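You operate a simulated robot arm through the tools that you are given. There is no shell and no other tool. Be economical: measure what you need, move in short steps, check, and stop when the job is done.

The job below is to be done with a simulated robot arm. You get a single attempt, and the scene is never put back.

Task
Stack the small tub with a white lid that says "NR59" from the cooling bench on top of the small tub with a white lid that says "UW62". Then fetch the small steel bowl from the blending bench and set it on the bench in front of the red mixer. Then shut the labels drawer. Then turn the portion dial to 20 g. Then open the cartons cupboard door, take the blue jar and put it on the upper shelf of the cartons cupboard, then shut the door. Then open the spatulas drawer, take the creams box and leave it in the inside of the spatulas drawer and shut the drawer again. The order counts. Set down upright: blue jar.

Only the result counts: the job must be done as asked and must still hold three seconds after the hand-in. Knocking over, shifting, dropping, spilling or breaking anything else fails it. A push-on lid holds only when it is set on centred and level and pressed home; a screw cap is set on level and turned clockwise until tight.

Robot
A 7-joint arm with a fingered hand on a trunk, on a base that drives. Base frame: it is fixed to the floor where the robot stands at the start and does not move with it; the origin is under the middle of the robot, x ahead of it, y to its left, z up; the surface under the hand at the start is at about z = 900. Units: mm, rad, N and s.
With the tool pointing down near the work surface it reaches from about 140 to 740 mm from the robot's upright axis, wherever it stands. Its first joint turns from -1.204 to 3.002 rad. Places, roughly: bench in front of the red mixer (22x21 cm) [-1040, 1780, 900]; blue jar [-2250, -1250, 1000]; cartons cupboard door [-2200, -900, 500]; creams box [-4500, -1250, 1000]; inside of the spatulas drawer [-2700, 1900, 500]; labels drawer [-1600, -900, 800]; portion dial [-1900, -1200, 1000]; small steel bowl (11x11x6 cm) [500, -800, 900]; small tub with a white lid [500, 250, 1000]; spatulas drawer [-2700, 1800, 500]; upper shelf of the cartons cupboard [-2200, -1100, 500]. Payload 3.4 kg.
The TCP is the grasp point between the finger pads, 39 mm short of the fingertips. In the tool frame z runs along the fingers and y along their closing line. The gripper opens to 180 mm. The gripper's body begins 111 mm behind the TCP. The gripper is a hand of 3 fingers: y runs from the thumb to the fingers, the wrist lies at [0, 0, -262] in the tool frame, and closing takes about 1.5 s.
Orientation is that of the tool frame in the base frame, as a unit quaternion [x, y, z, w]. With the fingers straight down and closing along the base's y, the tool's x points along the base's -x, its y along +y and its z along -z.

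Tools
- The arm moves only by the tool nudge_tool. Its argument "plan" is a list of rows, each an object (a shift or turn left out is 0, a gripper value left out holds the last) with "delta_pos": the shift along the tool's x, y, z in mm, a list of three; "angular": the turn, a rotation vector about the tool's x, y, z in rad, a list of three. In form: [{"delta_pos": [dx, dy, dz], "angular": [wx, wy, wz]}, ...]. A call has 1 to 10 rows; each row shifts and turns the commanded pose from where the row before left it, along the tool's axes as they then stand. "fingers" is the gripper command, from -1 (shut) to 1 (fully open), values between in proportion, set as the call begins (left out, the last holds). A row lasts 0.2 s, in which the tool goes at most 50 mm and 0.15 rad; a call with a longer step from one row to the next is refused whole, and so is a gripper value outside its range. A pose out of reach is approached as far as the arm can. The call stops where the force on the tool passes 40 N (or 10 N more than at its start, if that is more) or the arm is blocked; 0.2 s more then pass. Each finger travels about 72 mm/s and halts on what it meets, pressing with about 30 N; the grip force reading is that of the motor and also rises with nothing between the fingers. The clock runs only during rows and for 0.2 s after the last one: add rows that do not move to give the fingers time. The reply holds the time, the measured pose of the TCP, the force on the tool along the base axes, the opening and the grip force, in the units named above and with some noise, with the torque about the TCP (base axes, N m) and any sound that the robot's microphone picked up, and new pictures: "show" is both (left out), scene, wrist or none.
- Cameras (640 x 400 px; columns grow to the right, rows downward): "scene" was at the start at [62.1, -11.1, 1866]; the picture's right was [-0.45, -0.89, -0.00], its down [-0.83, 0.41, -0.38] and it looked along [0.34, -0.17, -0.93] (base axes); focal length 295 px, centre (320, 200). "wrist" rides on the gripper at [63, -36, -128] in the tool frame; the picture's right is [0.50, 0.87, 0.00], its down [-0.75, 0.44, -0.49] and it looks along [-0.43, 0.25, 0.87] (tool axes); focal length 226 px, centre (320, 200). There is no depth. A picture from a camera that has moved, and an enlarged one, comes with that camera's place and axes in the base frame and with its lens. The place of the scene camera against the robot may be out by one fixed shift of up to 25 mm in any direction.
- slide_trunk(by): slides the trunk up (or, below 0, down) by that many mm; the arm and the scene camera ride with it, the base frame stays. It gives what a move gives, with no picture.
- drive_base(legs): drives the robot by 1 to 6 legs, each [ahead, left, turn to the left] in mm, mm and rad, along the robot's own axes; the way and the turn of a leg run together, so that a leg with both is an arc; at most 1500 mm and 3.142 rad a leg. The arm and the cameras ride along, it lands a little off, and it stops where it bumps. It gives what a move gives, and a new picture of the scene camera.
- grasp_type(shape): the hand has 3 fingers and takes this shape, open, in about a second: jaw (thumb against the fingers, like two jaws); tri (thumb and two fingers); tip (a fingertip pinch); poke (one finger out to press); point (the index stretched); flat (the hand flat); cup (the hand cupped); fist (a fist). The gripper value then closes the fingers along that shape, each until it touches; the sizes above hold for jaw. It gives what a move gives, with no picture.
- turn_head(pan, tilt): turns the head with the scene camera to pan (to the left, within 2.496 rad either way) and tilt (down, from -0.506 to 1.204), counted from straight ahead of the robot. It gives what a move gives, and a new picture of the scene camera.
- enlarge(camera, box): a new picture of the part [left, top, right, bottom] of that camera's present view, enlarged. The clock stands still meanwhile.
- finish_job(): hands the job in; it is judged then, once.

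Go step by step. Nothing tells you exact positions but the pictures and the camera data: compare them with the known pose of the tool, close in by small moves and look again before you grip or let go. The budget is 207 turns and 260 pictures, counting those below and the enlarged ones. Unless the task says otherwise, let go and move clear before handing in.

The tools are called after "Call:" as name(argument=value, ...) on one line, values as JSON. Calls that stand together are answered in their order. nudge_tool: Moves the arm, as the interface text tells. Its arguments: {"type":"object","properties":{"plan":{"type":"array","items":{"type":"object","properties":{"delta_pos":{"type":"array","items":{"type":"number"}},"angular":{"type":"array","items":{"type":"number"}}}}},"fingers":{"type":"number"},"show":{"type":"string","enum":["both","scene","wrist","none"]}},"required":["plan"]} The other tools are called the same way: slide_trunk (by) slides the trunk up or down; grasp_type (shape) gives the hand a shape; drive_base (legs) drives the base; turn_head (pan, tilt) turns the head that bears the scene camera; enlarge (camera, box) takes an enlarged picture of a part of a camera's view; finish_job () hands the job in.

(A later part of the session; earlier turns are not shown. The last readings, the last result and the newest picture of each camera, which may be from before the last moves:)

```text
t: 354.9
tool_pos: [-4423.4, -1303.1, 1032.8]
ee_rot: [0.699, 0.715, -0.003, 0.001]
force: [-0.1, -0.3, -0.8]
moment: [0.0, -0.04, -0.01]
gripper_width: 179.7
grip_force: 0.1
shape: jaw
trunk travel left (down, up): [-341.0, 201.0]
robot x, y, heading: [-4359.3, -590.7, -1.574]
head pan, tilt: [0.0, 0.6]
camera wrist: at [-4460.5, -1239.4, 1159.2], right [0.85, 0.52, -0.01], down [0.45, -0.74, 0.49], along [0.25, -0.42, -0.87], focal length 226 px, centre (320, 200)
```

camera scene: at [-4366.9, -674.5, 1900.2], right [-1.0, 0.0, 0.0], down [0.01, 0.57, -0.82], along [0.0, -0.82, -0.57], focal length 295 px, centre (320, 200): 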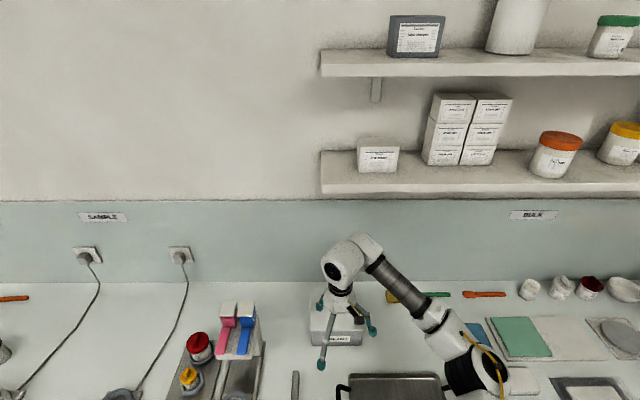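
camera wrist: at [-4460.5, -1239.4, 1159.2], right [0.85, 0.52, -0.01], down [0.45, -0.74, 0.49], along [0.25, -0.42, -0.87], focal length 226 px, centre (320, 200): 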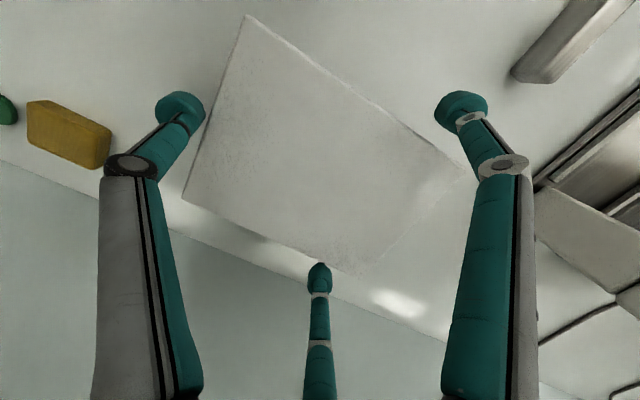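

Clearances: thumb about 6 mm, near finger 16 mm, far finger 6 mm. I'll shift 5 mm away and 2 mm right, then go down fully.

Call:
nudge_tool(plan=[{"delta_pos": [-5, -2, 0]}, {"delta_pos": [0, 0, 20]}, {"delta_pos": [0, 0, 25]}, {"delta_pos": [0, 0, 25]}, {"delta_pos": [0, 0, 12]}, {}], show="wrist")

```text
t: 356.1
tool_pos: [-4426.3, -1307.5, 961.3]
ee_rot: [0.701, 0.713, -0.006, 0.004]
force: [-11.9, 4.4, 20.9]
moment: [-0.21, -0.19, -0.03]
gripper_width: 179.5
grip_force: 0.1
shape: jaw
trunk travel left (down, up): [-341.0, 201.0]
robot x, y, heading: [-4360.9, -592.0, -1.577]
head pan, tilt: [0.0, 0.6]
stopped in row 6: the force on the tool passed its limit at 42 N (the readings are from after the stop); the commanded pose is now the measured one
camera wrist: at [-4462.6, -1244.1, 1087.3], right [0.86, 0.51, -0.01], down [0.45, -0.74, 0.5], along [0.25, -0.44, -0.87], focal length 226 px, centre (320, 200)
```

wrist: 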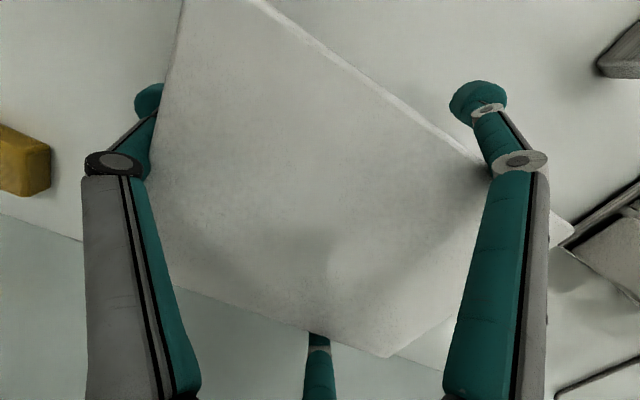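

The box top now touches the inside of the finger links (21 N), so the fingertips are already low enough. I'll rise 7 mm and close.

Call:
nudge_tool(plan=[{"delta_pos": [0, 0, -7]}, {}], show="none")

Call:
nudge_tool(plan=[{}, {}, {}, {}, {}, {}], fingers=-1, show="wrist")

```text
t: 356.7
tool_pos: [-4423.8, -1308.3, 963.6]
ee_rot: [0.7, 0.714, -0.006, 0.002]
force: [1.0, 1.1, 1.7]
moment: [-0.17, 0.28, 0.01]
gripper_width: 179.7
grip_force: 0.0
shape: jaw
trunk travel left (down, up): [-341.0, 201.0]
robot x, y, heading: [-4360.3, -589.4, -1.573]
head pan, tilt: [0.0, 0.6]
```

```text
t: 358.1
tool_pos: [-4425.0, -1309.9, 964.1]
ee_rot: [0.701, 0.714, -0.006, 0.002]
force: [-0.2, -0.6, -1.4]
moment: [-0.02, 0.1, -0.01]
gripper_width: 131.2
grip_force: 30.5
shape: jaw
trunk travel left (down, up): [-341.0, 201.0]
robot x, y, heading: [-4358.9, -591.7, -1.577]
head pan, tilt: [0.0, 0.6]
heard: snap
camera wrist: at [-4461.3, -1245.3, 1090.4], right [0.86, 0.52, -0.01], down [0.45, -0.74, 0.5], along [0.25, -0.43, -0.87], focal length 226 px, centre (320, 200)
```

wrist: 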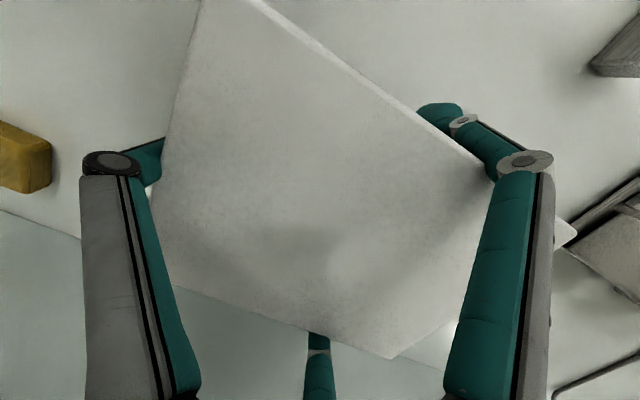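

I heard a snap. I'll check whether the lid is still seated.

Call:
enlarge(camera="scene", box=[280, 260, 400, 370])

```text
3.64 times, centred on (340, 315) of scene
camera zoom: at [-4366.6, -675.3, 1900.1], right [-1.0, 0.0, 0.0], down [0.0, 0.57, -0.82], along [0.0, -0.82, -0.57], focal length 1072 px, centre (247, -218)
```

zoom: 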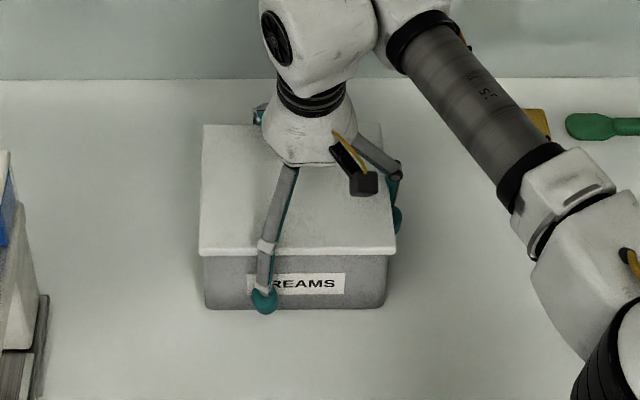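

The lid looks level and seated. I'll lift a little and check.

Call:
nudge_tool(plan=[{"delta_pos": [0, 0, -10]}, {"delta_pos": [0, 0, -15]}, {"delta_pos": [0, 0, -20]}, {}], show="none")

Call:
enlarge(camera="scene", box=[280, 240, 400, 370])

```text
t: 359.1
tool_pos: [-4425.1, -1309.1, 1009.7]
ee_rot: [0.7, 0.714, -0.005, 0.001]
force: [0.3, -0.2, -4.9]
moment: [0.0, 0.07, -0.02]
gripper_width: 131.4
grip_force: 29.9
shape: jaw
trunk travel left (down, up): [-341.0, 201.0]
robot x, y, heading: [-4364.6, -593.2, -1.575]
head pan, tilt: [0.0, 0.6]
```

```text
3.08 times, centred on (340, 305) of scene
camera zoom: at [-4366.2, -675.9, 1900.0], right [-1.0, 0.0, 0.0], down [0.0, 0.57, -0.82], along [0.0, -0.82, -0.57], focal length 907 px, centre (258, -123)
```

zoom: 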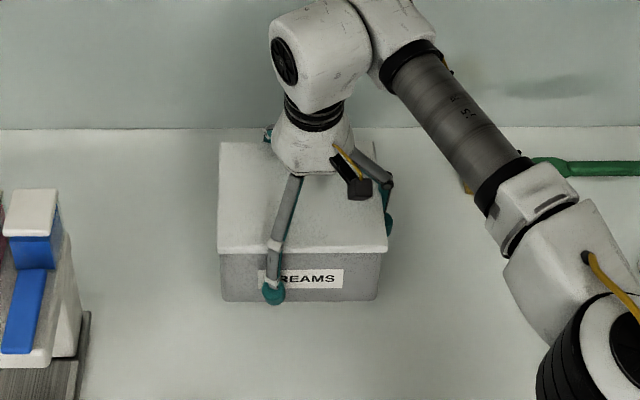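

The box lifts level with its lid. I'll raise it, back away, and carry it to the spatulas drawer.

Call:
nudge_tool(plan=[{"delta_pos": [0, 0, -25]}, {"delta_pos": [0, 0, -25]}, {}], show="none")

Call:
drive_base(legs=[[-800, 0, 0], [0, 0, 3.14], [0, -800, 0], [0, -740, 0], [300, 0, 0]])

Call:
turn_head(pan=0, tilt=0.9)

```text
t: 359.9
tool_pos: [-4425.0, -1309.2, 1058.9]
ee_rot: [0.7, 0.714, -0.006, 0.002]
force: [-0.4, -0.3, -5.4]
moment: [0.0, 0.05, -0.01]
gripper_width: 131.3
grip_force: 30.1
shape: jaw
trunk travel left (down, up): [-341.0, 201.0]
robot x, y, heading: [-4362.0, -590.2, -1.572]
head pan, tilt: [0.0, 0.6]
```

```text
t: 380.8
tool_pos: [-2848.1, 1355.3, 1058.9]
ee_rot: [0.737, -0.676, -0.002, -0.006]
force: [-0.2, -0.7, -5.5]
moment: [0.01, -0.07, -0.01]
gripper_width: 130.2
grip_force: 30.0
shape: jaw
trunk travel left (down, up): [-341.0, 201.0]
robot x, y, heading: [-2859.4, 633.1, 1.637]
head pan, tilt: [0.0, 0.6]
camera scene: at [-2865.8, 758.8, 1900.1], right [1.0, 0.06, 0.0], down [0.04, -0.57, -0.82], along [-0.05, 0.82, -0.57], focal length 295 px, centre (320, 200)
```

scene: 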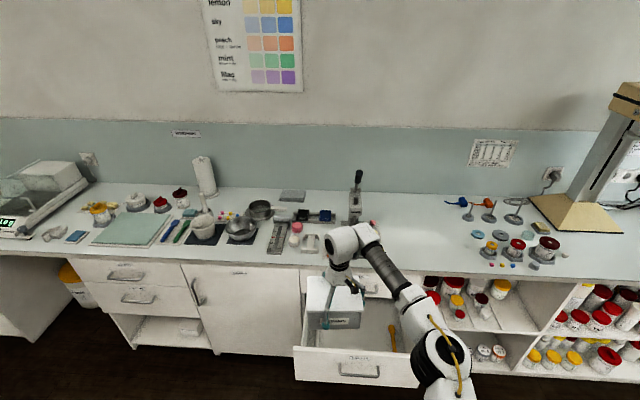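

```text
t: 381.6
tool_pos: [-2848.9, 1351.9, 1061.9]
ee_rot: [0.738, -0.675, -0.004, -0.007]
force: [0.0, 0.8, -4.6]
moment: [0.01, -0.07, -0.02]
gripper_width: 130.1
grip_force: 30.2
shape: jaw
trunk travel left (down, up): [-341.0, 201.0]
robot x, y, heading: [-2861.8, 634.2, 1.634]
head pan, tilt: [0.0, 0.901]
camera scene: at [-2863.6, 745.0, 1875.5], right [1.0, 0.06, 0.0], down [0.05, -0.78, -0.62], along [-0.04, 0.62, -0.79], focal length 295 px, centre (320, 200)
```

scene: 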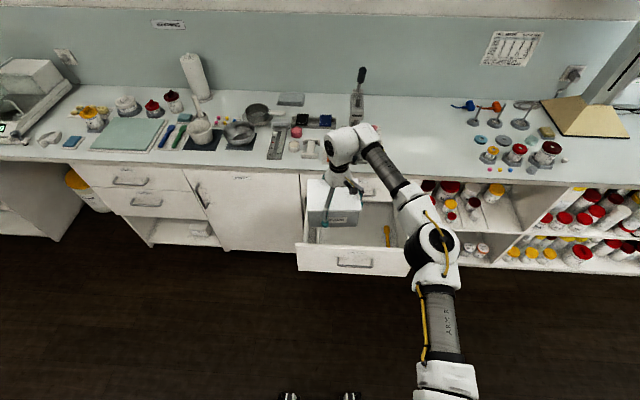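

Everything is steady. I'll straighten the heading and bring the box over the middle of the open drawer.

Call:
drive_base(legs=[[0, 0, -0.063], [165, -50, 0]])

Call:
nudge_tool(plan=[{}, {}], show="none")

Call:
enlarge(camera="scene", box=[240, 180, 460, 330])

```text
t: 383.5
tool_pos: [-2752.7, 1515.6, 1060.2]
ee_rot: [0.714, -0.7, -0.002, -0.008]
force: [0.3, -0.1, -5.2]
moment: [-0.05, -0.06, 0.0]
gripper_width: 130.0
grip_force: 30.4
shape: jaw
trunk travel left (down, up): [-341.0, 201.0]
robot x, y, heading: [-2808.5, 804.9, 1.571]
head pan, tilt: [0.0, 0.901]
camera scene: at [-2810.8, 910.9, 1875.4], right [1.0, 0.0, 0.0], down [0.0, -0.79, -0.62], along [0.0, 0.62, -0.79], focal length 295 px, centre (320, 200)
```

scene: 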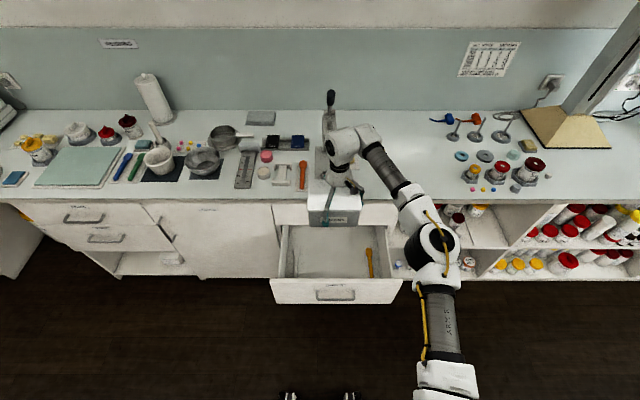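

```text
t: 384.1
tool_pos: [-2756.7, 1511.4, 1063.3]
ee_rot: [0.716, -0.698, -0.001, -0.01]
force: [-1.3, -0.3, -5.5]
moment: [-0.01, -0.08, 0.04]
gripper_width: 129.7
grip_force: 29.8
shape: jaw
trunk travel left (down, up): [-341.0, 201.0]
robot x, y, heading: [-2810.7, 796.8, 1.571]
head pan, tilt: [0.0, 0.901]
```

```text
2.67 times, centred on (350, 255) of scene
camera zoom: at [-2811.9, 910.8, 1875.3], right [1.0, 0.0, 0.0], down [0.0, -0.79, -0.62], along [0.0, 0.62, -0.79], focal length 786 px, centre (240, 53)
```

zoom: 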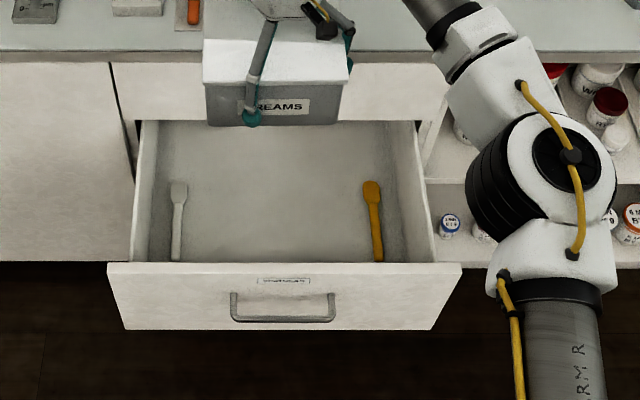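

The box must sit a little further back to clear the drawer front. I'll shift 15 mm and lower the trunk to bring the box down into the drawer.

Call:
nudge_tool(plan=[{"delta_pos": [-15, 0, 0]}, {}], show="none")

Call:
slide_trunk(by=-300)

Call:
turn_head(pan=0, tilt=1.1)

```text
t: 384.7
tool_pos: [-2746.8, 1525.4, 1063.7]
ee_rot: [0.716, -0.698, -0.005, -0.008]
force: [0.7, -0.2, -5.1]
moment: [-0.01, -0.09, -0.01]
gripper_width: 130.1
grip_force: 29.5
shape: jaw
trunk travel left (down, up): [-341.0, 201.0]
robot x, y, heading: [-2812.3, 802.0, 1.571]
head pan, tilt: [0.0, 0.901]
```

```text
t: 387.7
tool_pos: [-2749.3, 1524.6, 765.2]
ee_rot: [0.715, -0.699, -0.005, -0.008]
force: [-0.3, -0.2, -5.0]
moment: [0.01, -0.06, -0.01]
gripper_width: 129.5
grip_force: 30.7
shape: jaw
trunk travel left (down, up): [-41.0, 501.0]
robot x, y, heading: [-2809.3, 797.8, 1.57]
head pan, tilt: [0.0, 0.901]
```

```text
t: 388.5
tool_pos: [-2748.5, 1525.4, 764.4]
ee_rot: [0.715, -0.699, -0.005, -0.008]
force: [-1.0, -0.3, -4.9]
moment: [0.02, -0.1, -0.04]
gripper_width: 129.9
grip_force: 30.3
shape: jaw
trunk travel left (down, up): [-41.0, 501.0]
robot x, y, heading: [-2806.1, 797.1, 1.566]
head pan, tilt: [0.0, 1.1]
camera scene: at [-2802.2, 1290.0, 1500.7], right [1.0, 0.0, 0.0], down [0.0, -0.89, -0.45], along [0.0, 0.45, -0.89], focal length 295 px, centre (320, 200)
```

scene: 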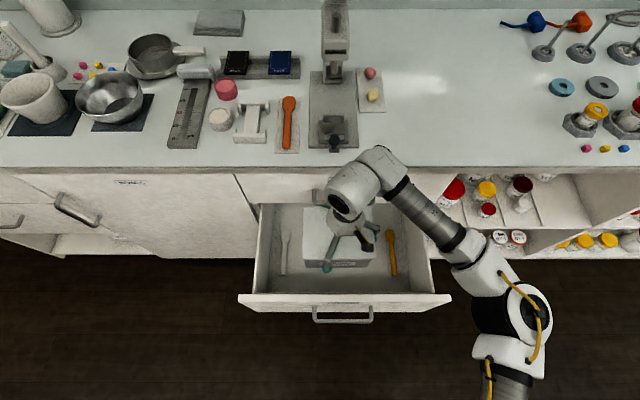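

The box is well within the drawer's outline. I'll lower further with trunk and arm.

Call:
slide_trunk(by=-38)

Call:
nudge_tool(plan=[{"delta_pos": [0, 0, 25]}, {"delta_pos": [0, 0, 25]}, {"delta_pos": [0, 0, 20]}, {}], show="scene")

```text
t: 389.3
tool_pos: [-2748.9, 1524.5, 728.2]
ee_rot: [0.715, -0.699, -0.005, -0.009]
force: [-0.5, -0.3, -4.4]
moment: [0.01, -0.07, 0.0]
gripper_width: 130.1
grip_force: 29.5
shape: jaw
trunk travel left (down, up): [-3.0, 539.0]
robot x, y, heading: [-2807.7, 796.3, 1.572]
head pan, tilt: [0.0, 1.1]
```

```text
t: 390.3
tool_pos: [-2747.9, 1528.0, 655.1]
ee_rot: [0.715, -0.699, -0.005, -0.008]
force: [0.2, -0.2, -4.6]
moment: [-0.03, -0.08, 0.02]
gripper_width: 130.0
grip_force: 30.0
shape: jaw
trunk travel left (down, up): [-3.0, 539.0]
robot x, y, heading: [-2810.4, 800.2, 1.567]
head pan, tilt: [0.0, 1.1]
camera scene: at [-2802.3, 1354.8, 1439.8], right [1.0, 0.0, 0.0], down [0.0, -0.89, -0.45], along [0.0, 0.45, -0.89], focal length 295 px, centre (320, 200)
```

scene: 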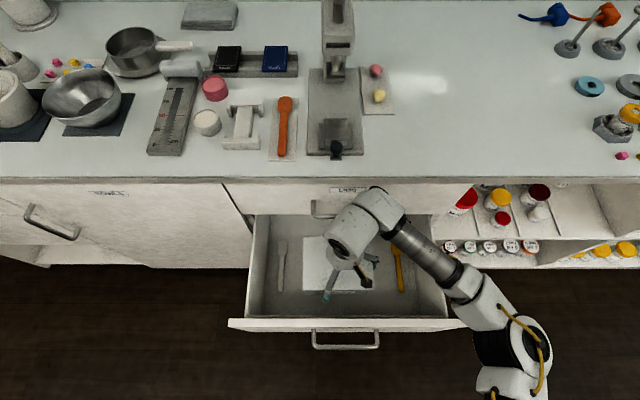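

Clear all round. Continuing down in smaller steps.

Call:
nudge_tool(plan=[{"delta_pos": [0, 0, 15]}, {"delta_pos": [0, 0, 12]}, {"delta_pos": [0, 0, 8]}, {"delta_pos": [0, 0, 5]}, {"delta_pos": [0, 0, 5]}, {}], show="none")

```text
t: 391.7
tool_pos: [-2748.5, 1527.4, 610.3]
ee_rot: [0.715, -0.699, -0.005, -0.008]
force: [-0.2, -0.7, -5.7]
moment: [0.01, -0.04, 0.0]
gripper_width: 129.6
grip_force: 29.8
shape: jaw
trunk travel left (down, up): [-3.0, 539.0]
robot x, y, heading: [-2811.0, 800.4, 1.574]
head pan, tilt: [0.0, 1.1]
```

Call:
nudge_tool(plan=[{"delta_pos": [0, 0, 5]}, {"delta_pos": [0, 0, 5]}, {"delta_pos": [0, 0, 5]}, {"delta_pos": [0, 0, 4]}, {"delta_pos": [0, 0, 4]}, {"delta_pos": [0, 0, 4]}, {}], show="scene")

```text
t: 393.3
tool_pos: [-2749.4, 1527.7, 583.4]
ee_rot: [0.715, -0.699, -0.004, -0.008]
force: [0.2, -0.1, -4.5]
moment: [0.01, -0.07, -0.04]
gripper_width: 130.0
grip_force: 30.1
shape: jaw
trunk travel left (down, up): [-3.0, 539.0]
robot x, y, heading: [-2809.9, 796.1, 1.571]
head pan, tilt: [0.0, 1.1]
camera scene: at [-2802.4, 1354.9, 1439.6], right [1.0, 0.0, 0.0], down [0.0, -0.89, -0.45], along [0.0, 0.45, -0.89], focal length 295 px, centre (320, 200)
```

scene: 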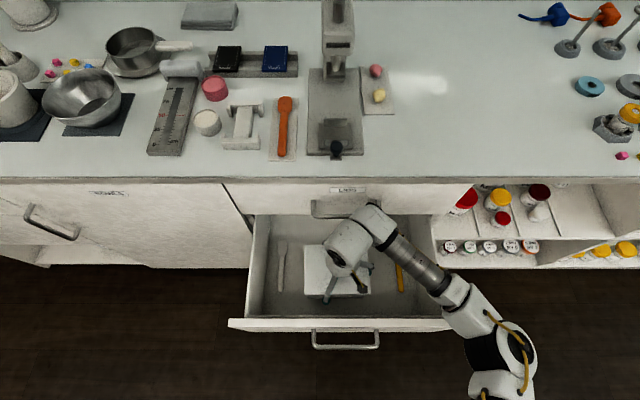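

No contact yet; continuing.

Call:
nudge_tool(plan=[{"delta_pos": [0, 0, 5]}, {"delta_pos": [0, 0, 4]}, {"delta_pos": [0, 0, 4]}, {"delta_pos": [0, 0, 4]}, {"delta_pos": [0, 0, 4]}, {"delta_pos": [0, 0, 4]}, {"delta_pos": [0, 0, 4]}, {}], show="none")

```text
t: 395.1
tool_pos: [-2748.3, 1527.5, 554.1]
ee_rot: [0.715, -0.699, -0.004, -0.008]
force: [-0.1, 0.0, -4.9]
moment: [0.0, -0.04, -0.01]
gripper_width: 129.9
grip_force: 29.8
shape: jaw
trunk travel left (down, up): [-3.0, 539.0]
robot x, y, heading: [-2808.4, 794.8, 1.574]
head pan, tilt: [0.0, 1.1]
```

Continuing down.

Call:
nudge_tool(plan=[{"delta_pos": [0, 0, 4]}, {"delta_pos": [0, 0, 4]}, {"delta_pos": [0, 0, 4]}, {"delta_pos": [0, 0, 4]}, {"delta_pos": [0, 0, 4]}, {"delta_pos": [0, 0, 4]}, {"delta_pos": [0, 0, 4]}, {}], show="scene")

```text
t: 396.9
tool_pos: [-2747.0, 1529.0, 528.0]
ee_rot: [0.715, -0.699, -0.007, -0.009]
force: [2.9, 0.4, 13.1]
moment: [-0.53, 0.01, 0.03]
gripper_width: 129.8
grip_force: 30.2
shape: jaw
trunk travel left (down, up): [-3.0, 539.0]
robot x, y, heading: [-2812.3, 796.9, 1.57]
head pan, tilt: [0.0, 1.1]
camera scene: at [-2802.0, 1350.6, 1441.8], right [1.0, 0.0, 0.0], down [0.0, -0.89, -0.45], along [0.0, 0.45, -0.89], focal length 295 px, centre (320, 200)
```

scene: 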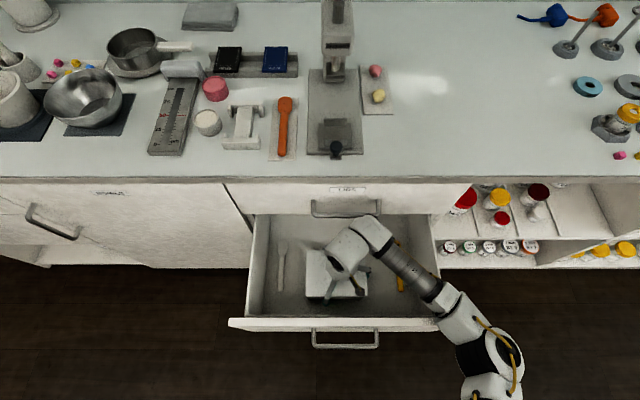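

The box rests on the drawer floor (18 N). I'll open the fingers just enough and rise.

Call:
nudge_tool(plan=[{"delta_pos": [0, 0, -1]}, {}, {}], fingers=0.7, show="none")

Call:
nudge_tool(plan=[{"delta_pos": [0, 0, -10]}, {"delta_pos": [0, 0, -15]}, {"delta_pos": [0, 0, -20]}, {"delta_pos": [0, 0, -25]}, {"delta_pos": [0, 0, -30]}, {}], show="wrist")

```text
t: 397.7
tool_pos: [-2749.5, 1527.9, 526.9]
ee_rot: [0.715, -0.699, -0.004, -0.008]
force: [-1.9, -0.5, 9.0]
moment: [-0.08, 0.04, -0.01]
gripper_width: 153.4
grip_force: 0.1
shape: jaw
trunk travel left (down, up): [-3.0, 539.0]
robot x, y, heading: [-2807.1, 801.1, 1.568]
head pan, tilt: [0.0, 1.1]
```

```text
t: 399.1
tool_pos: [-2747.9, 1526.2, 627.4]
ee_rot: [0.715, -0.699, -0.004, -0.008]
force: [0.1, -0.9, -1.2]
moment: [-0.02, 0.01, 0.02]
gripper_width: 153.5
grip_force: 0.1
shape: jaw
trunk travel left (down, up): [-3.0, 539.0]
robot x, y, heading: [-2808.7, 796.8, 1.574]
head pan, tilt: [0.0, 1.1]
camera wrist: at [-2712.2, 1463.8, 753.5], right [-0.85, -0.52, -0.01], down [-0.45, 0.74, 0.5], along [-0.25, 0.44, -0.86], focal length 226 px, centre (320, 200)
```

wrist: 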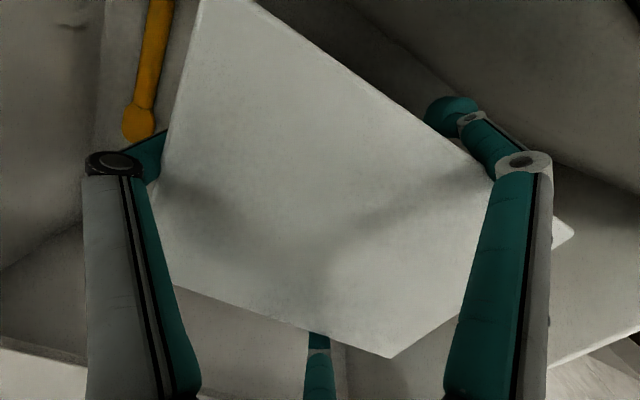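

The lid still appears between the fingers, so I'll check whether the lid came up with the hand.

Call:
enlarge(camera="scene", box=[240, 190, 450, 340])

```text
2.67 times, centred on (345, 265) of scene
camera zoom: at [-2802.6, 1354.2, 1439.8], right [1.0, 0.0, 0.0], down [0.0, -0.89, -0.45], along [0.0, 0.45, -0.89], focal length 786 px, centre (253, 27)
```

zoom: 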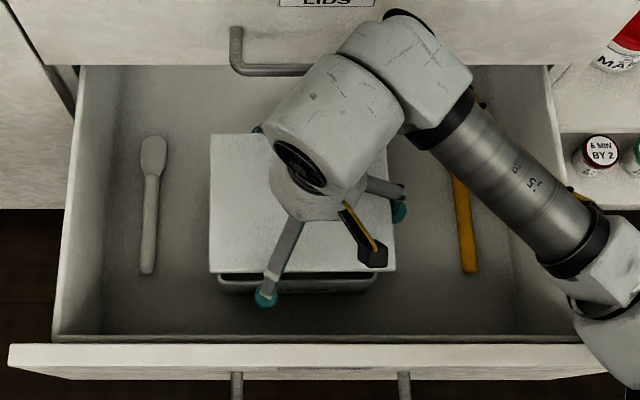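

The lid came up with the hand (it had popped loose at the snap). I'll lower it straight back onto the box.

Call:
nudge_tool(plan=[{"delta_pos": [0, 0, 30]}, {"delta_pos": [0, 0, 30]}, {"delta_pos": [0, 0, 18]}, {"delta_pos": [0, 0, 8]}, {"delta_pos": [0, 0, 5]}, {}], show="scene")

Call:
enlarge(camera="scene", box=[270, 220, 420, 330])

```text
t: 400.5
tool_pos: [-2748.6, 1528.5, 535.5]
ee_rot: [0.715, -0.699, -0.004, -0.008]
force: [0.0, -0.7, -1.0]
moment: [0.0, 0.01, -0.03]
gripper_width: 153.7
grip_force: 0.0
shape: jaw
trunk travel left (down, up): [-3.0, 539.0]
robot x, y, heading: [-2806.8, 798.5, 1.57]
head pan, tilt: [0.0, 1.1]
camera scene: at [-2802.5, 1354.0, 1440.1], right [1.0, 0.0, 0.0], down [0.0, -0.89, -0.45], along [0.0, 0.45, -0.89], focal length 295 px, centre (320, 200)
```

scene: 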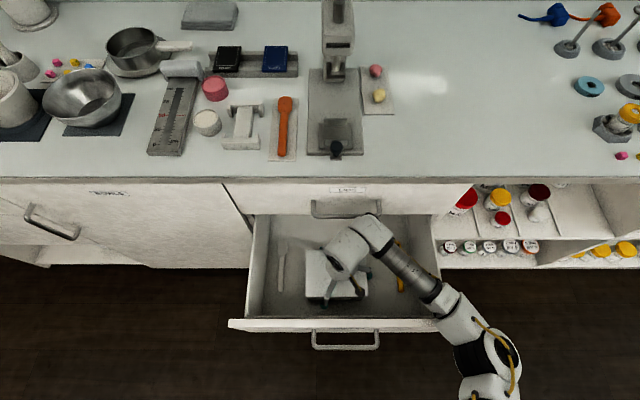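

```text
3.64 times, centred on (345, 275) of scene
camera zoom: at [-2802.5, 1354.0, 1440.1], right [1.0, 0.0, 0.0], down [0.0, -0.89, -0.45], along [0.0, 0.45, -0.89], focal length 1072 px, centre (229, -73)
```

zoom: 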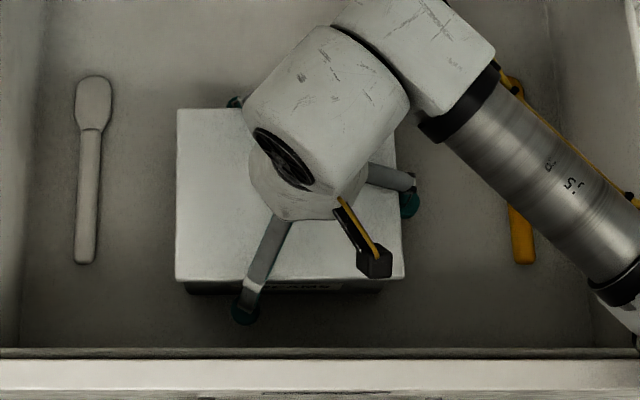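

Aligned. Lowering the rest to seat the lid, and pressing.

Call:
nudge_tool(plan=[{"delta_pos": [0, 0, 4]}, {"delta_pos": [0, 0, 3]}, {"delta_pos": [0, 0, 3]}, {"delta_pos": [0, 0, 3]}, {"delta_pos": [0, 0, 3]}, {}], show="none")

```text
t: 401.9
tool_pos: [-2748.0, 1527.9, 523.0]
ee_rot: [0.715, -0.699, -0.006, -0.008]
force: [0.9, -0.1, 21.0]
moment: [0.05, 0.56, 0.01]
gripper_width: 153.6
grip_force: 0.1
shape: jaw
trunk travel left (down, up): [-3.0, 539.0]
robot x, y, heading: [-2807.8, 800.0, 1.569]
head pan, tilt: [0.0, 1.1]
heard: snap
```

A snap: the lid seems pressed home. I'll open the hand wider to free the lid edges and rise a little.

Call:
nudge_tool(plan=[{}, {}, {}], fingers=1, show="none")

Call:
nudge_tool(plan=[{"delta_pos": [0, 0, -5]}, {"delta_pos": [0, 0, -10]}, {"delta_pos": [0, 0, -15]}, {}], show="wrist")

```text
t: 402.7
tool_pos: [-2748.3, 1527.9, 522.5]
ee_rot: [0.715, -0.699, -0.005, -0.01]
force: [3.0, 0.6, 25.1]
moment: [0.0, 0.57, -0.01]
gripper_width: 179.0
grip_force: 0.0
shape: jaw
trunk travel left (down, up): [-3.0, 539.0]
robot x, y, heading: [-2809.7, 799.4, 1.567]
head pan, tilt: [0.0, 1.1]
```

```text
t: 403.7
tool_pos: [-2747.5, 1527.8, 551.4]
ee_rot: [0.715, -0.699, -0.004, -0.008]
force: [0.9, -0.8, -0.7]
moment: [-0.01, -0.03, 0.01]
gripper_width: 179.4
grip_force: 0.0
shape: jaw
trunk travel left (down, up): [-3.0, 539.0]
robot x, y, heading: [-2811.0, 797.6, 1.574]
head pan, tilt: [0.0, 1.1]
heard: snap
camera wrist: at [-2710.7, 1464.6, 675.8], right [-0.85, -0.52, -0.01], down [-0.46, 0.74, 0.5], along [-0.25, 0.43, -0.86], focal length 226 px, centre (320, 200)
```

wrist: 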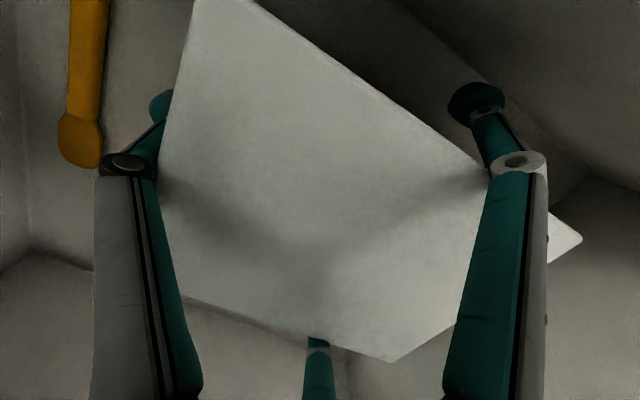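

Another snap: the lid seems to have come up again. I'll look closely at how it is caught.

Call:
enlarge(camera="scene", box=[280, 230, 410, 320])

```text
4.44 times, centred on (345, 275) of scene
camera zoom: at [-2802.8, 1354.2, 1439.9], right [1.0, 0.0, 0.0], down [0.0, -0.89, -0.45], along [0.0, 0.45, -0.89], focal length 1310 px, centre (209, -133)
```

zoom: 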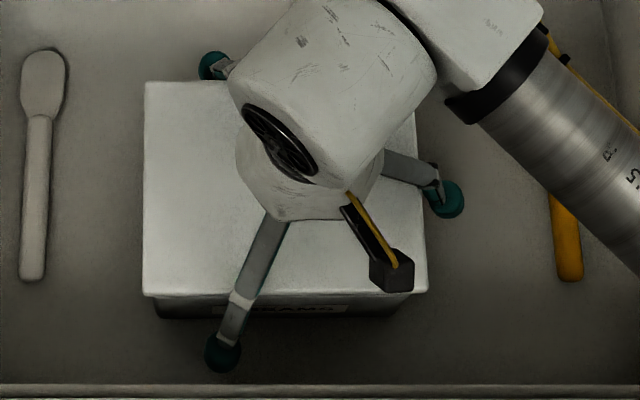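

The finger links form a cone that the lid wedges into. I'll rest the lid on the box again, then tilt the hand so one side frees, and lift away.

Call:
nudge_tool(plan=[{"delta_pos": [0, 0, 8]}, {"delta_pos": [0, 0, 6]}, {"delta_pos": [0, 0, 5]}, {"delta_pos": [0, 0, 3]}, {}], show="none")

```text
t: 404.9
tool_pos: [-2749.0, 1528.3, 528.6]
ee_rot: [0.715, -0.699, -0.004, -0.007]
force: [0.1, 0.5, -1.3]
moment: [0.01, 0.0, 0.0]
gripper_width: 179.6
grip_force: 0.1
shape: jaw
trunk travel left (down, up): [-3.0, 539.0]
robot x, y, heading: [-2811.0, 798.5, 1.57]
head pan, tilt: [0.0, 1.1]
```

Call:
nudge_tool(plan=[{"delta_pos": [0, 0, 3]}, {"delta_pos": [0, 0, 2]}, {"delta_pos": [0, 0, 2]}, {}], show="none")

```text
t: 405.9
tool_pos: [-2747.9, 1529.0, 524.6]
ee_rot: [0.715, -0.699, -0.006, -0.008]
force: [2.2, 1.0, 14.2]
moment: [-0.03, 0.44, 0.03]
gripper_width: 179.4
grip_force: 0.1
shape: jaw
trunk travel left (down, up): [-3.0, 539.0]
robot x, y, heading: [-2808.8, 795.3, 1.568]
head pan, tilt: [0.0, 1.1]
heard: snap
```

Snapped on at 14 N. Now tilting the hand to peel one side free.

Call:
nudge_tool(plan=[{"delta_pos": [0, -1, -2], "angular": [0, -0.04, 0]}, {"delta_pos": [1, -1, -2.5], "angular": [0, -0.04, 0]}, {"delta_pos": [2, -1, -2.5], "angular": [0, -0.04, 0]}, {}], show="none")

```text
t: 406.9
tool_pos: [-2746.3, 1525.7, 529.6]
ee_rot: [0.714, -0.697, -0.047, -0.049]
force: [-4.2, 0.3, 9.8]
moment: [-1.01, 0.2, -0.16]
gripper_width: 179.5
grip_force: 0.1
shape: jaw
trunk travel left (down, up): [-3.0, 539.0]
robot x, y, heading: [-2809.9, 800.5, 1.569]
head pan, tilt: [0.0, 1.1]
```

The near fingertip now touches the drawer floor; I'll continue with more lift and a small shift.

Call:
nudge_tool(plan=[{"delta_pos": [2, 0, -4]}, {"delta_pos": [1, 0, -4], "angular": [0, -0.04, 0]}, {"delta_pos": [0, 0, -5]}, {}], show="none")

Call:
enlarge(camera="scene", box=[280, 230, 410, 320])

```text
t: 407.9
tool_pos: [-2744.4, 1520.3, 540.0]
ee_rot: [0.712, -0.696, -0.061, -0.063]
force: [0.3, -0.4, -0.8]
moment: [0.0, 0.0, 0.03]
gripper_width: 179.6
grip_force: 0.0
shape: jaw
trunk travel left (down, up): [-3.0, 539.0]
robot x, y, heading: [-2810.6, 798.7, 1.569]
head pan, tilt: [0.0, 1.1]
heard: snap
```

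```text
4.44 times, centred on (345, 275) of scene
camera zoom: at [-2802.0, 1353.8, 1440.1], right [1.0, 0.0, 0.0], down [0.0, -0.89, -0.45], along [0.0, 0.45, -0.89], focal length 1310 px, centre (209, -133)
```

zoom: 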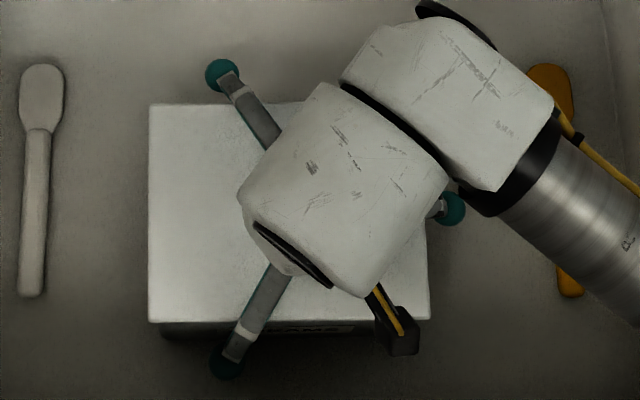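

The lid popped loose again. I'll level the hand, realign over the box and seat the lid once more; then free the thumb side first.

Call:
nudge_tool(plan=[{"delta_pos": [-4, 2, 0], "angular": [0, 0.08, 0]}, {"delta_pos": [-5, 1.6, 2], "angular": [0, 0.08, 0]}, {"delta_pos": [0, 0, 5]}, {}], show="none")

Call:
enlarge(camera="scene", box=[280, 230, 410, 320])

```text
t: 408.9
tool_pos: [-2748.8, 1529.4, 535.0]
ee_rot: [0.715, -0.699, -0.004, -0.008]
force: [-0.7, -0.7, -0.7]
moment: [0.0, 0.01, -0.01]
gripper_width: 179.8
grip_force: 0.0
shape: jaw
trunk travel left (down, up): [-3.0, 539.0]
robot x, y, heading: [-2809.7, 795.9, 1.575]
head pan, tilt: [0.0, 1.1]
```

```text
4.44 times, centred on (345, 275) of scene
camera zoom: at [-2802.8, 1353.9, 1440.1], right [1.0, 0.0, 0.0], down [0.0, -0.89, -0.45], along [0.0, 0.45, -0.89], focal length 1310 px, centre (209, -133)
```

zoom: 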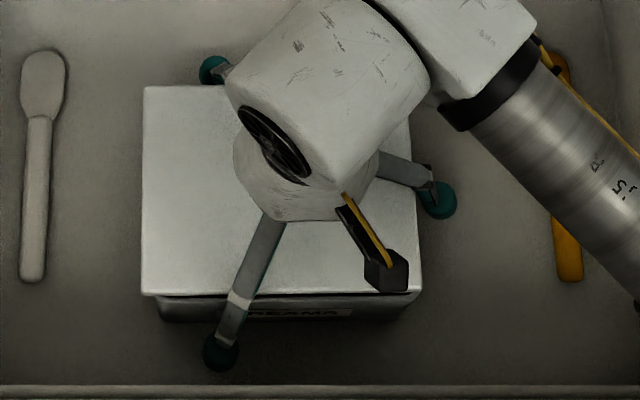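

The lid now appears to rest on the box, slightly off-centre. I'll rise 25 mm and see whether it stays.

Call:
nudge_tool(plan=[{"delta_pos": [0, 0, -5]}, {"delta_pos": [0, 0, -10]}, {"delta_pos": [0, 0, -15]}, {}], show="none")

Call:
enlarge(camera="scene", box=[280, 230, 410, 320])

```text
t: 409.9
tool_pos: [-2749.6, 1529.0, 564.3]
ee_rot: [0.715, -0.699, -0.004, -0.008]
force: [-0.1, 1.1, -0.5]
moment: [0.0, -0.01, 0.03]
gripper_width: 179.7
grip_force: 0.1
shape: jaw
trunk travel left (down, up): [-3.0, 539.0]
robot x, y, heading: [-2808.7, 798.4, 1.569]
head pan, tilt: [0.0, 1.1]
```

```text
4.44 times, centred on (345, 275) of scene
camera zoom: at [-2802.6, 1354.1, 1440.0], right [1.0, 0.0, 0.0], down [0.0, -0.89, -0.45], along [0.0, 0.45, -0.89], focal length 1310 px, centre (209, -133)
```

zoom: 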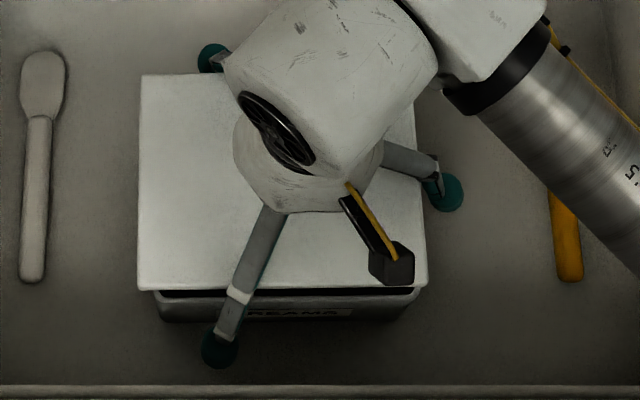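

The lid is still wedged in the hand and sits about 6 mm left of the box. I'll correct that, seat it, and press until it snaps.

Call:
nudge_tool(plan=[{"delta_pos": [0, -5.5, 10]}, {"delta_pos": [0, 0, 10]}, {"delta_pos": [0, 0, 8]}, {"delta_pos": [0, 0, 4]}, {"delta_pos": [0, 0, 3]}, {"delta_pos": [0, 0, 3]}, {"delta_pos": [0, 0, 2]}, {}], show="none")

```text
t: 411.7
tool_pos: [-2743.1, 1531.6, 528.9]
ee_rot: [0.715, -0.699, -0.006, -0.008]
force: [-0.3, -2.6, 5.5]
moment: [0.42, 0.17, 0.15]
gripper_width: 180.0
grip_force: 0.0
shape: jaw
trunk travel left (down, up): [-3.0, 539.0]
robot x, y, heading: [-2811.0, 797.2, 1.568]
head pan, tilt: [0.0, 1.1]
```

Call:
nudge_tool(plan=[{"delta_pos": [0, 0, 2]}, {"delta_pos": [0, 0, 2]}, {"delta_pos": [0, 0, 2]}, {}], show="none")

```text
t: 412.7
tool_pos: [-2742.3, 1531.7, 525.7]
ee_rot: [0.714, -0.7, -0.008, -0.01]
force: [-0.3, -4.3, 12.1]
moment: [0.82, 0.29, 0.08]
gripper_width: 179.7
grip_force: 0.1
shape: jaw
trunk travel left (down, up): [-3.0, 539.0]
robot x, y, heading: [-2807.0, 798.3, 1.574]
head pan, tilt: [0.0, 1.1]
heard: snap
```

Snapped on with 12 N. Now free the thumb side by tilting and shifting it outward, then the far side, then shift and lift.

Call:
nudge_tool(plan=[{"delta_pos": [0, -2, -1.5], "angular": [0.04, 0, 0]}, {"delta_pos": [0, -2, -1.5], "angular": [0.04, 0, 0]}, {"delta_pos": [0, -3, -1.5], "angular": [0.04, 0, 0]}, {}], show="none")

```text
t: 413.7
tool_pos: [-2737.6, 1529.1, 525.1]
ee_rot: [0.714, -0.697, 0.037, -0.051]
force: [2.6, -0.2, 28.2]
moment: [-0.28, 1.46, 0.05]
gripper_width: 179.1
grip_force: 0.1
shape: jaw
trunk travel left (down, up): [-3.0, 539.0]
robot x, y, heading: [-2808.4, 799.0, 1.57]
head pan, tilt: [0.0, 1.1]
```

No snap, the lid holds. I'll relieve the pressure and free the far side.

Call:
nudge_tool(plan=[{"delta_pos": [0, -2, -3]}, {"delta_pos": [1, 0, -2.5], "angular": [0, -0.04, 0]}, {"delta_pos": [1, 0, -2.5], "angular": [0, -0.04, 0]}, {"delta_pos": [2, 0, -2.5], "angular": [0, -0.04, 0]}, {}], show="none")

```text
t: 414.9
tool_pos: [-2735.0, 1524.9, 533.9]
ee_rot: [0.714, -0.693, -0.005, -0.093]
force: [-2.0, -0.6, 2.8]
moment: [-0.53, 0.01, -0.24]
gripper_width: 179.5
grip_force: 0.0
shape: jaw
trunk travel left (down, up): [-3.0, 539.0]
robot x, y, heading: [-2810.1, 797.2, 1.571]
head pan, tilt: [0.0, 1.1]
```

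Still no snap. Now shift toward the near finger and lift in small steps.

Call:
nudge_tool(plan=[{"delta_pos": [3, -1, -1]}, {"delta_pos": [3, -1, -2]}, {"delta_pos": [1, 0, -3]}, {"delta_pos": [0, 0, -4]}, {}], show="none")

```text
t: 416.1
tool_pos: [-2734.4, 1517.1, 543.6]
ee_rot: [0.714, -0.694, -0.005, -0.092]
force: [0.0, 0.2, -0.9]
moment: [0.01, -0.02, 0.02]
gripper_width: 179.7
grip_force: 0.0
shape: jaw
trunk travel left (down, up): [-3.0, 539.0]
robot x, y, heading: [-2810.9, 795.7, 1.566]
head pan, tilt: [0.0, 1.1]
heard: snap
```

Call:
enlarge(camera="scene", box=[280, 230, 410, 320])

```text
4.44 times, centred on (345, 275) of scene
camera zoom: at [-2802.6, 1353.8, 1440.1], right [1.0, 0.0, 0.0], down [0.0, -0.89, -0.45], along [0.0, 0.45, -0.89], focal length 1310 px, centre (209, -133)
```

zoom: 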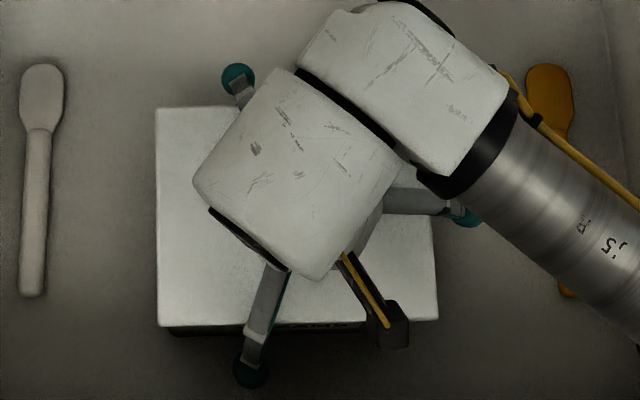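

The lid is level on the box while the hand is tilted, so it is nearly free. I'll lift the hand further and check.

Call:
nudge_tool(plan=[{"delta_pos": [0, 0, -6]}, {"delta_pos": [0, 0, -10]}, {"delta_pos": [0, 0, -14]}, {"delta_pos": [0, 0, -15]}, {}], show="none")

Call:
enlarge(camera="scene", box=[280, 230, 410, 320])

```text
t: 417.3
tool_pos: [-2741.3, 1511.3, 588.0]
ee_rot: [0.715, -0.693, -0.005, -0.092]
force: [0.0, -0.3, -1.2]
moment: [-0.02, -0.01, 0.0]
gripper_width: 179.8
grip_force: 0.0
shape: jaw
trunk travel left (down, up): [-3.0, 539.0]
robot x, y, heading: [-2810.8, 799.1, 1.572]
head pan, tilt: [0.0, 1.1]
```

```text
4.44 times, centred on (345, 275) of scene
camera zoom: at [-2802.7, 1353.8, 1440.0], right [1.0, 0.0, 0.0], down [0.0, -0.89, -0.45], along [0.0, 0.45, -0.89], focal length 1310 px, centre (209, -133)
```

zoom: 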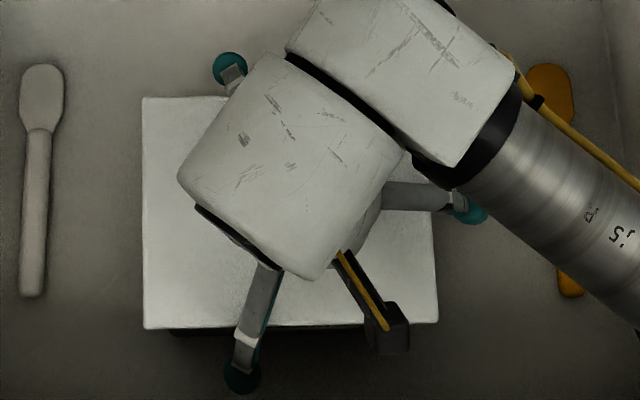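

The lid is wedged again. I'll level the hand over the box, check alignment, and lower the lid so it just rests.

Call:
nudge_tool(plan=[{"delta_pos": [0, 0, 6], "angular": [-0.06, 0.06, 0]}, {"delta_pos": [0, 0, 6], "angular": [-0.06, 0.06, 0]}, {"delta_pos": [0, 0, 12]}, {}], show="none")

Call:
enlarge(camera="scene", box=[280, 230, 410, 320])

```text
t: 418.3
tool_pos: [-2738.8, 1513.4, 563.8]
ee_rot: [0.718, -0.696, -0.003, -0.006]
force: [-0.1, 0.6, -1.6]
moment: [0.02, -0.03, -0.01]
gripper_width: 179.6
grip_force: 0.0
shape: jaw
trunk travel left (down, up): [-3.0, 539.0]
robot x, y, heading: [-2809.4, 801.5, 1.572]
head pan, tilt: [0.0, 1.1]
```

```text
4.44 times, centred on (345, 275) of scene
camera zoom: at [-2802.3, 1353.8, 1440.1], right [1.0, 0.0, 0.0], down [0.0, -0.89, -0.45], along [0.0, 0.45, -0.89], focal length 1310 px, centre (209, -133)
```

zoom: 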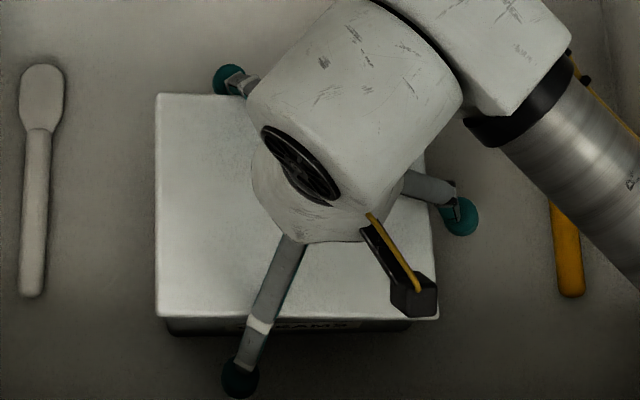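

The lid now sits lower in the hand and may already be resting free on the box. I'll raise the hand 40 mm and check.

Call:
nudge_tool(plan=[{"delta_pos": [0, 0, -8]}, {"delta_pos": [0, 0, -16]}, {"delta_pos": [0, 0, -16]}, {}], show="none")

Call:
enlarge(camera="scene", box=[280, 230, 410, 320])

```text
t: 419.3
tool_pos: [-2739.2, 1511.2, 605.0]
ee_rot: [0.717, -0.697, -0.004, -0.007]
force: [-0.4, 0.5, -1.0]
moment: [-0.01, 0.04, 0.03]
gripper_width: 179.9
grip_force: 0.0
shape: jaw
trunk travel left (down, up): [-3.0, 539.0]
robot x, y, heading: [-2804.0, 798.8, 1.572]
head pan, tilt: [0.0, 1.1]
```

```text
4.44 times, centred on (345, 275) of scene
camera zoom: at [-2802.4, 1354.0, 1440.0], right [1.0, 0.0, 0.0], down [0.0, -0.89, -0.45], along [0.0, 0.45, -0.89], focal length 1310 px, centre (209, -133)
```

zoom: 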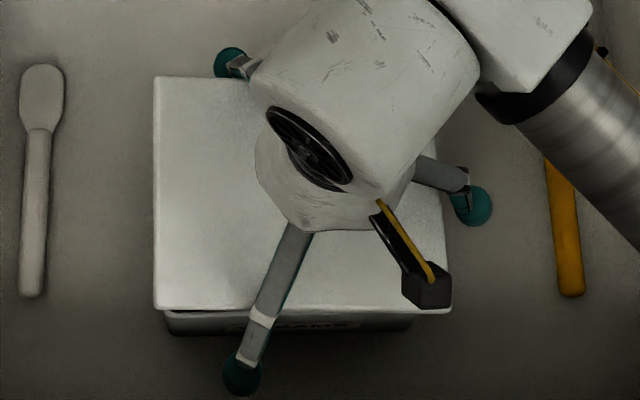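

It still hangs, but lower in the hand than before. I'll seat and snap it again, then use a larger tilt so two sides clear completely.

Call:
nudge_tool(plan=[{"delta_pos": [0, 3, 20]}, {"delta_pos": [0, 0, 25]}, {"delta_pos": [0, 0, 15]}, {"delta_pos": [0, 0, 4]}, {"delta_pos": [0, 0, 4]}, {"delta_pos": [0, 0, 3]}, {"delta_pos": [0, 0, 3]}, {}], show="none")

```text
t: 421.1
tool_pos: [-2742.6, 1512.0, 539.9]
ee_rot: [0.717, -0.696, -0.008, -0.012]
force: [-0.2, -1.2, -1.0]
moment: [0.08, -0.07, -0.05]
gripper_width: 179.5
grip_force: 0.1
shape: jaw
trunk travel left (down, up): [-3.0, 539.0]
robot x, y, heading: [-2808.6, 799.2, 1.572]
head pan, tilt: [0.0, 1.1]
```

Call:
nudge_tool(plan=[{"delta_pos": [0, 0, 3]}, {"delta_pos": [0, 0, 3]}, {"delta_pos": [0, 0, 3]}, {"delta_pos": [0, 0, 2]}, {}], show="none")

```text
t: 422.3
tool_pos: [-2742.8, 1514.6, 534.2]
ee_rot: [0.717, -0.697, -0.011, -0.017]
force: [-0.1, -2.5, 1.9]
moment: [0.13, -0.12, -0.03]
gripper_width: 179.5
grip_force: 0.1
shape: jaw
trunk travel left (down, up): [-3.0, 539.0]
robot x, y, heading: [-2808.4, 801.8, 1.574]
head pan, tilt: [0.0, 1.1]
```

The arm is now blocked a little above seating. I'll try changing the hand shape to "flat", which may spread the fingers and release the lid just above the box.

Call:
nudge_tool(plan=[{"delta_pos": [0, 0, -4]}, {"delta_pos": [0, 0, -4]}, {}], show="none")

Call:
grasp_type(shape="flat")

Call:
nudge_tool(plan=[{}], show="wrist")

```text
t: 423.1
tool_pos: [-2742.6, 1513.0, 537.4]
ee_rot: [0.718, -0.696, -0.009, -0.014]
force: [0.4, -0.5, -0.4]
moment: [0.02, -0.02, -0.02]
gripper_width: 179.9
grip_force: 0.1
shape: jaw
trunk travel left (down, up): [-3.0, 539.0]
robot x, y, heading: [-2806.7, 800.1, 1.57]
head pan, tilt: [0.0, 1.1]
```

```text
t: 424.0
tool_pos: [-2742.8, 1512.4, 540.0]
ee_rot: [0.718, -0.696, -0.011, -0.014]
force: [-4.7, -2.8, 35.8]
moment: [0.37, -2.68, 0.31]
gripper_width: 0.1
grip_force: 0.1
shape: flat
trunk travel left (down, up): [-3.0, 539.0]
robot x, y, heading: [-2807.2, 795.9, 1.57]
head pan, tilt: [0.0, 1.1]
```

```text
t: 424.4
tool_pos: [-2743.3, 1515.1, 537.6]
ee_rot: [0.717, -0.697, -0.011, -0.013]
force: [-4.2, -3.7, 36.8]
moment: [0.58, -2.77, 0.28]
gripper_width: 0.0
grip_force: 0.1
shape: flat
trunk travel left (down, up): [-3.0, 539.0]
robot x, y, heading: [-2809.3, 798.0, 1.569]
head pan, tilt: [0.0, 1.1]
camera wrist: at [-2705.2, 1448.5, 664.0], right [-0.85, -0.53, -0.02], down [-0.46, 0.72, 0.52], along [-0.26, 0.45, -0.86], focal length 226 px, centre (320, 200)
```

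wrist: 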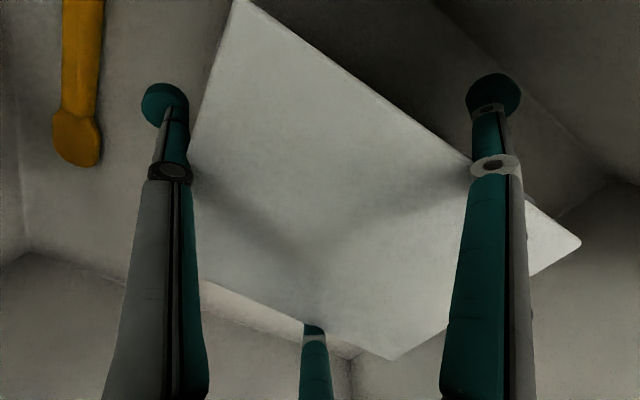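

The fingers are now straight and clear of the lid's right edge. I'll rise carefully and see.

Call:
nudge_tool(plan=[{"delta_pos": [0, 0, -6]}, {"delta_pos": [0, 0, -8]}, {"delta_pos": [0, 0, -12]}, {"delta_pos": [0, 0, -14]}, {}], show="wrist")

```text
t: 425.6
tool_pos: [-2742.7, 1513.4, 564.5]
ee_rot: [0.718, -0.696, -0.003, -0.007]
force: [-0.7, 0.0, -1.1]
moment: [0.0, -0.03, -0.03]
gripper_width: 0.1
grip_force: 0.1
shape: flat
trunk travel left (down, up): [-3.0, 539.0]
robot x, y, heading: [-2812.2, 799.4, 1.577]
head pan, tilt: [0.0, 1.1]
camera wrist: at [-2704.9, 1450.3, 691.0], right [-0.85, -0.53, -0.01], down [-0.46, 0.73, 0.5], along [-0.25, 0.43, -0.87], focal length 226 px, centre (320, 200)
```

wrist: 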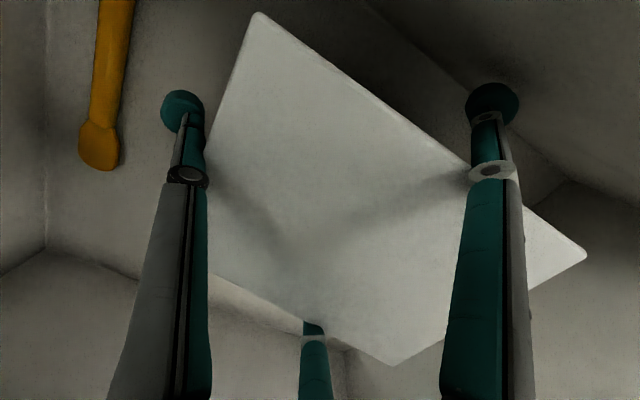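

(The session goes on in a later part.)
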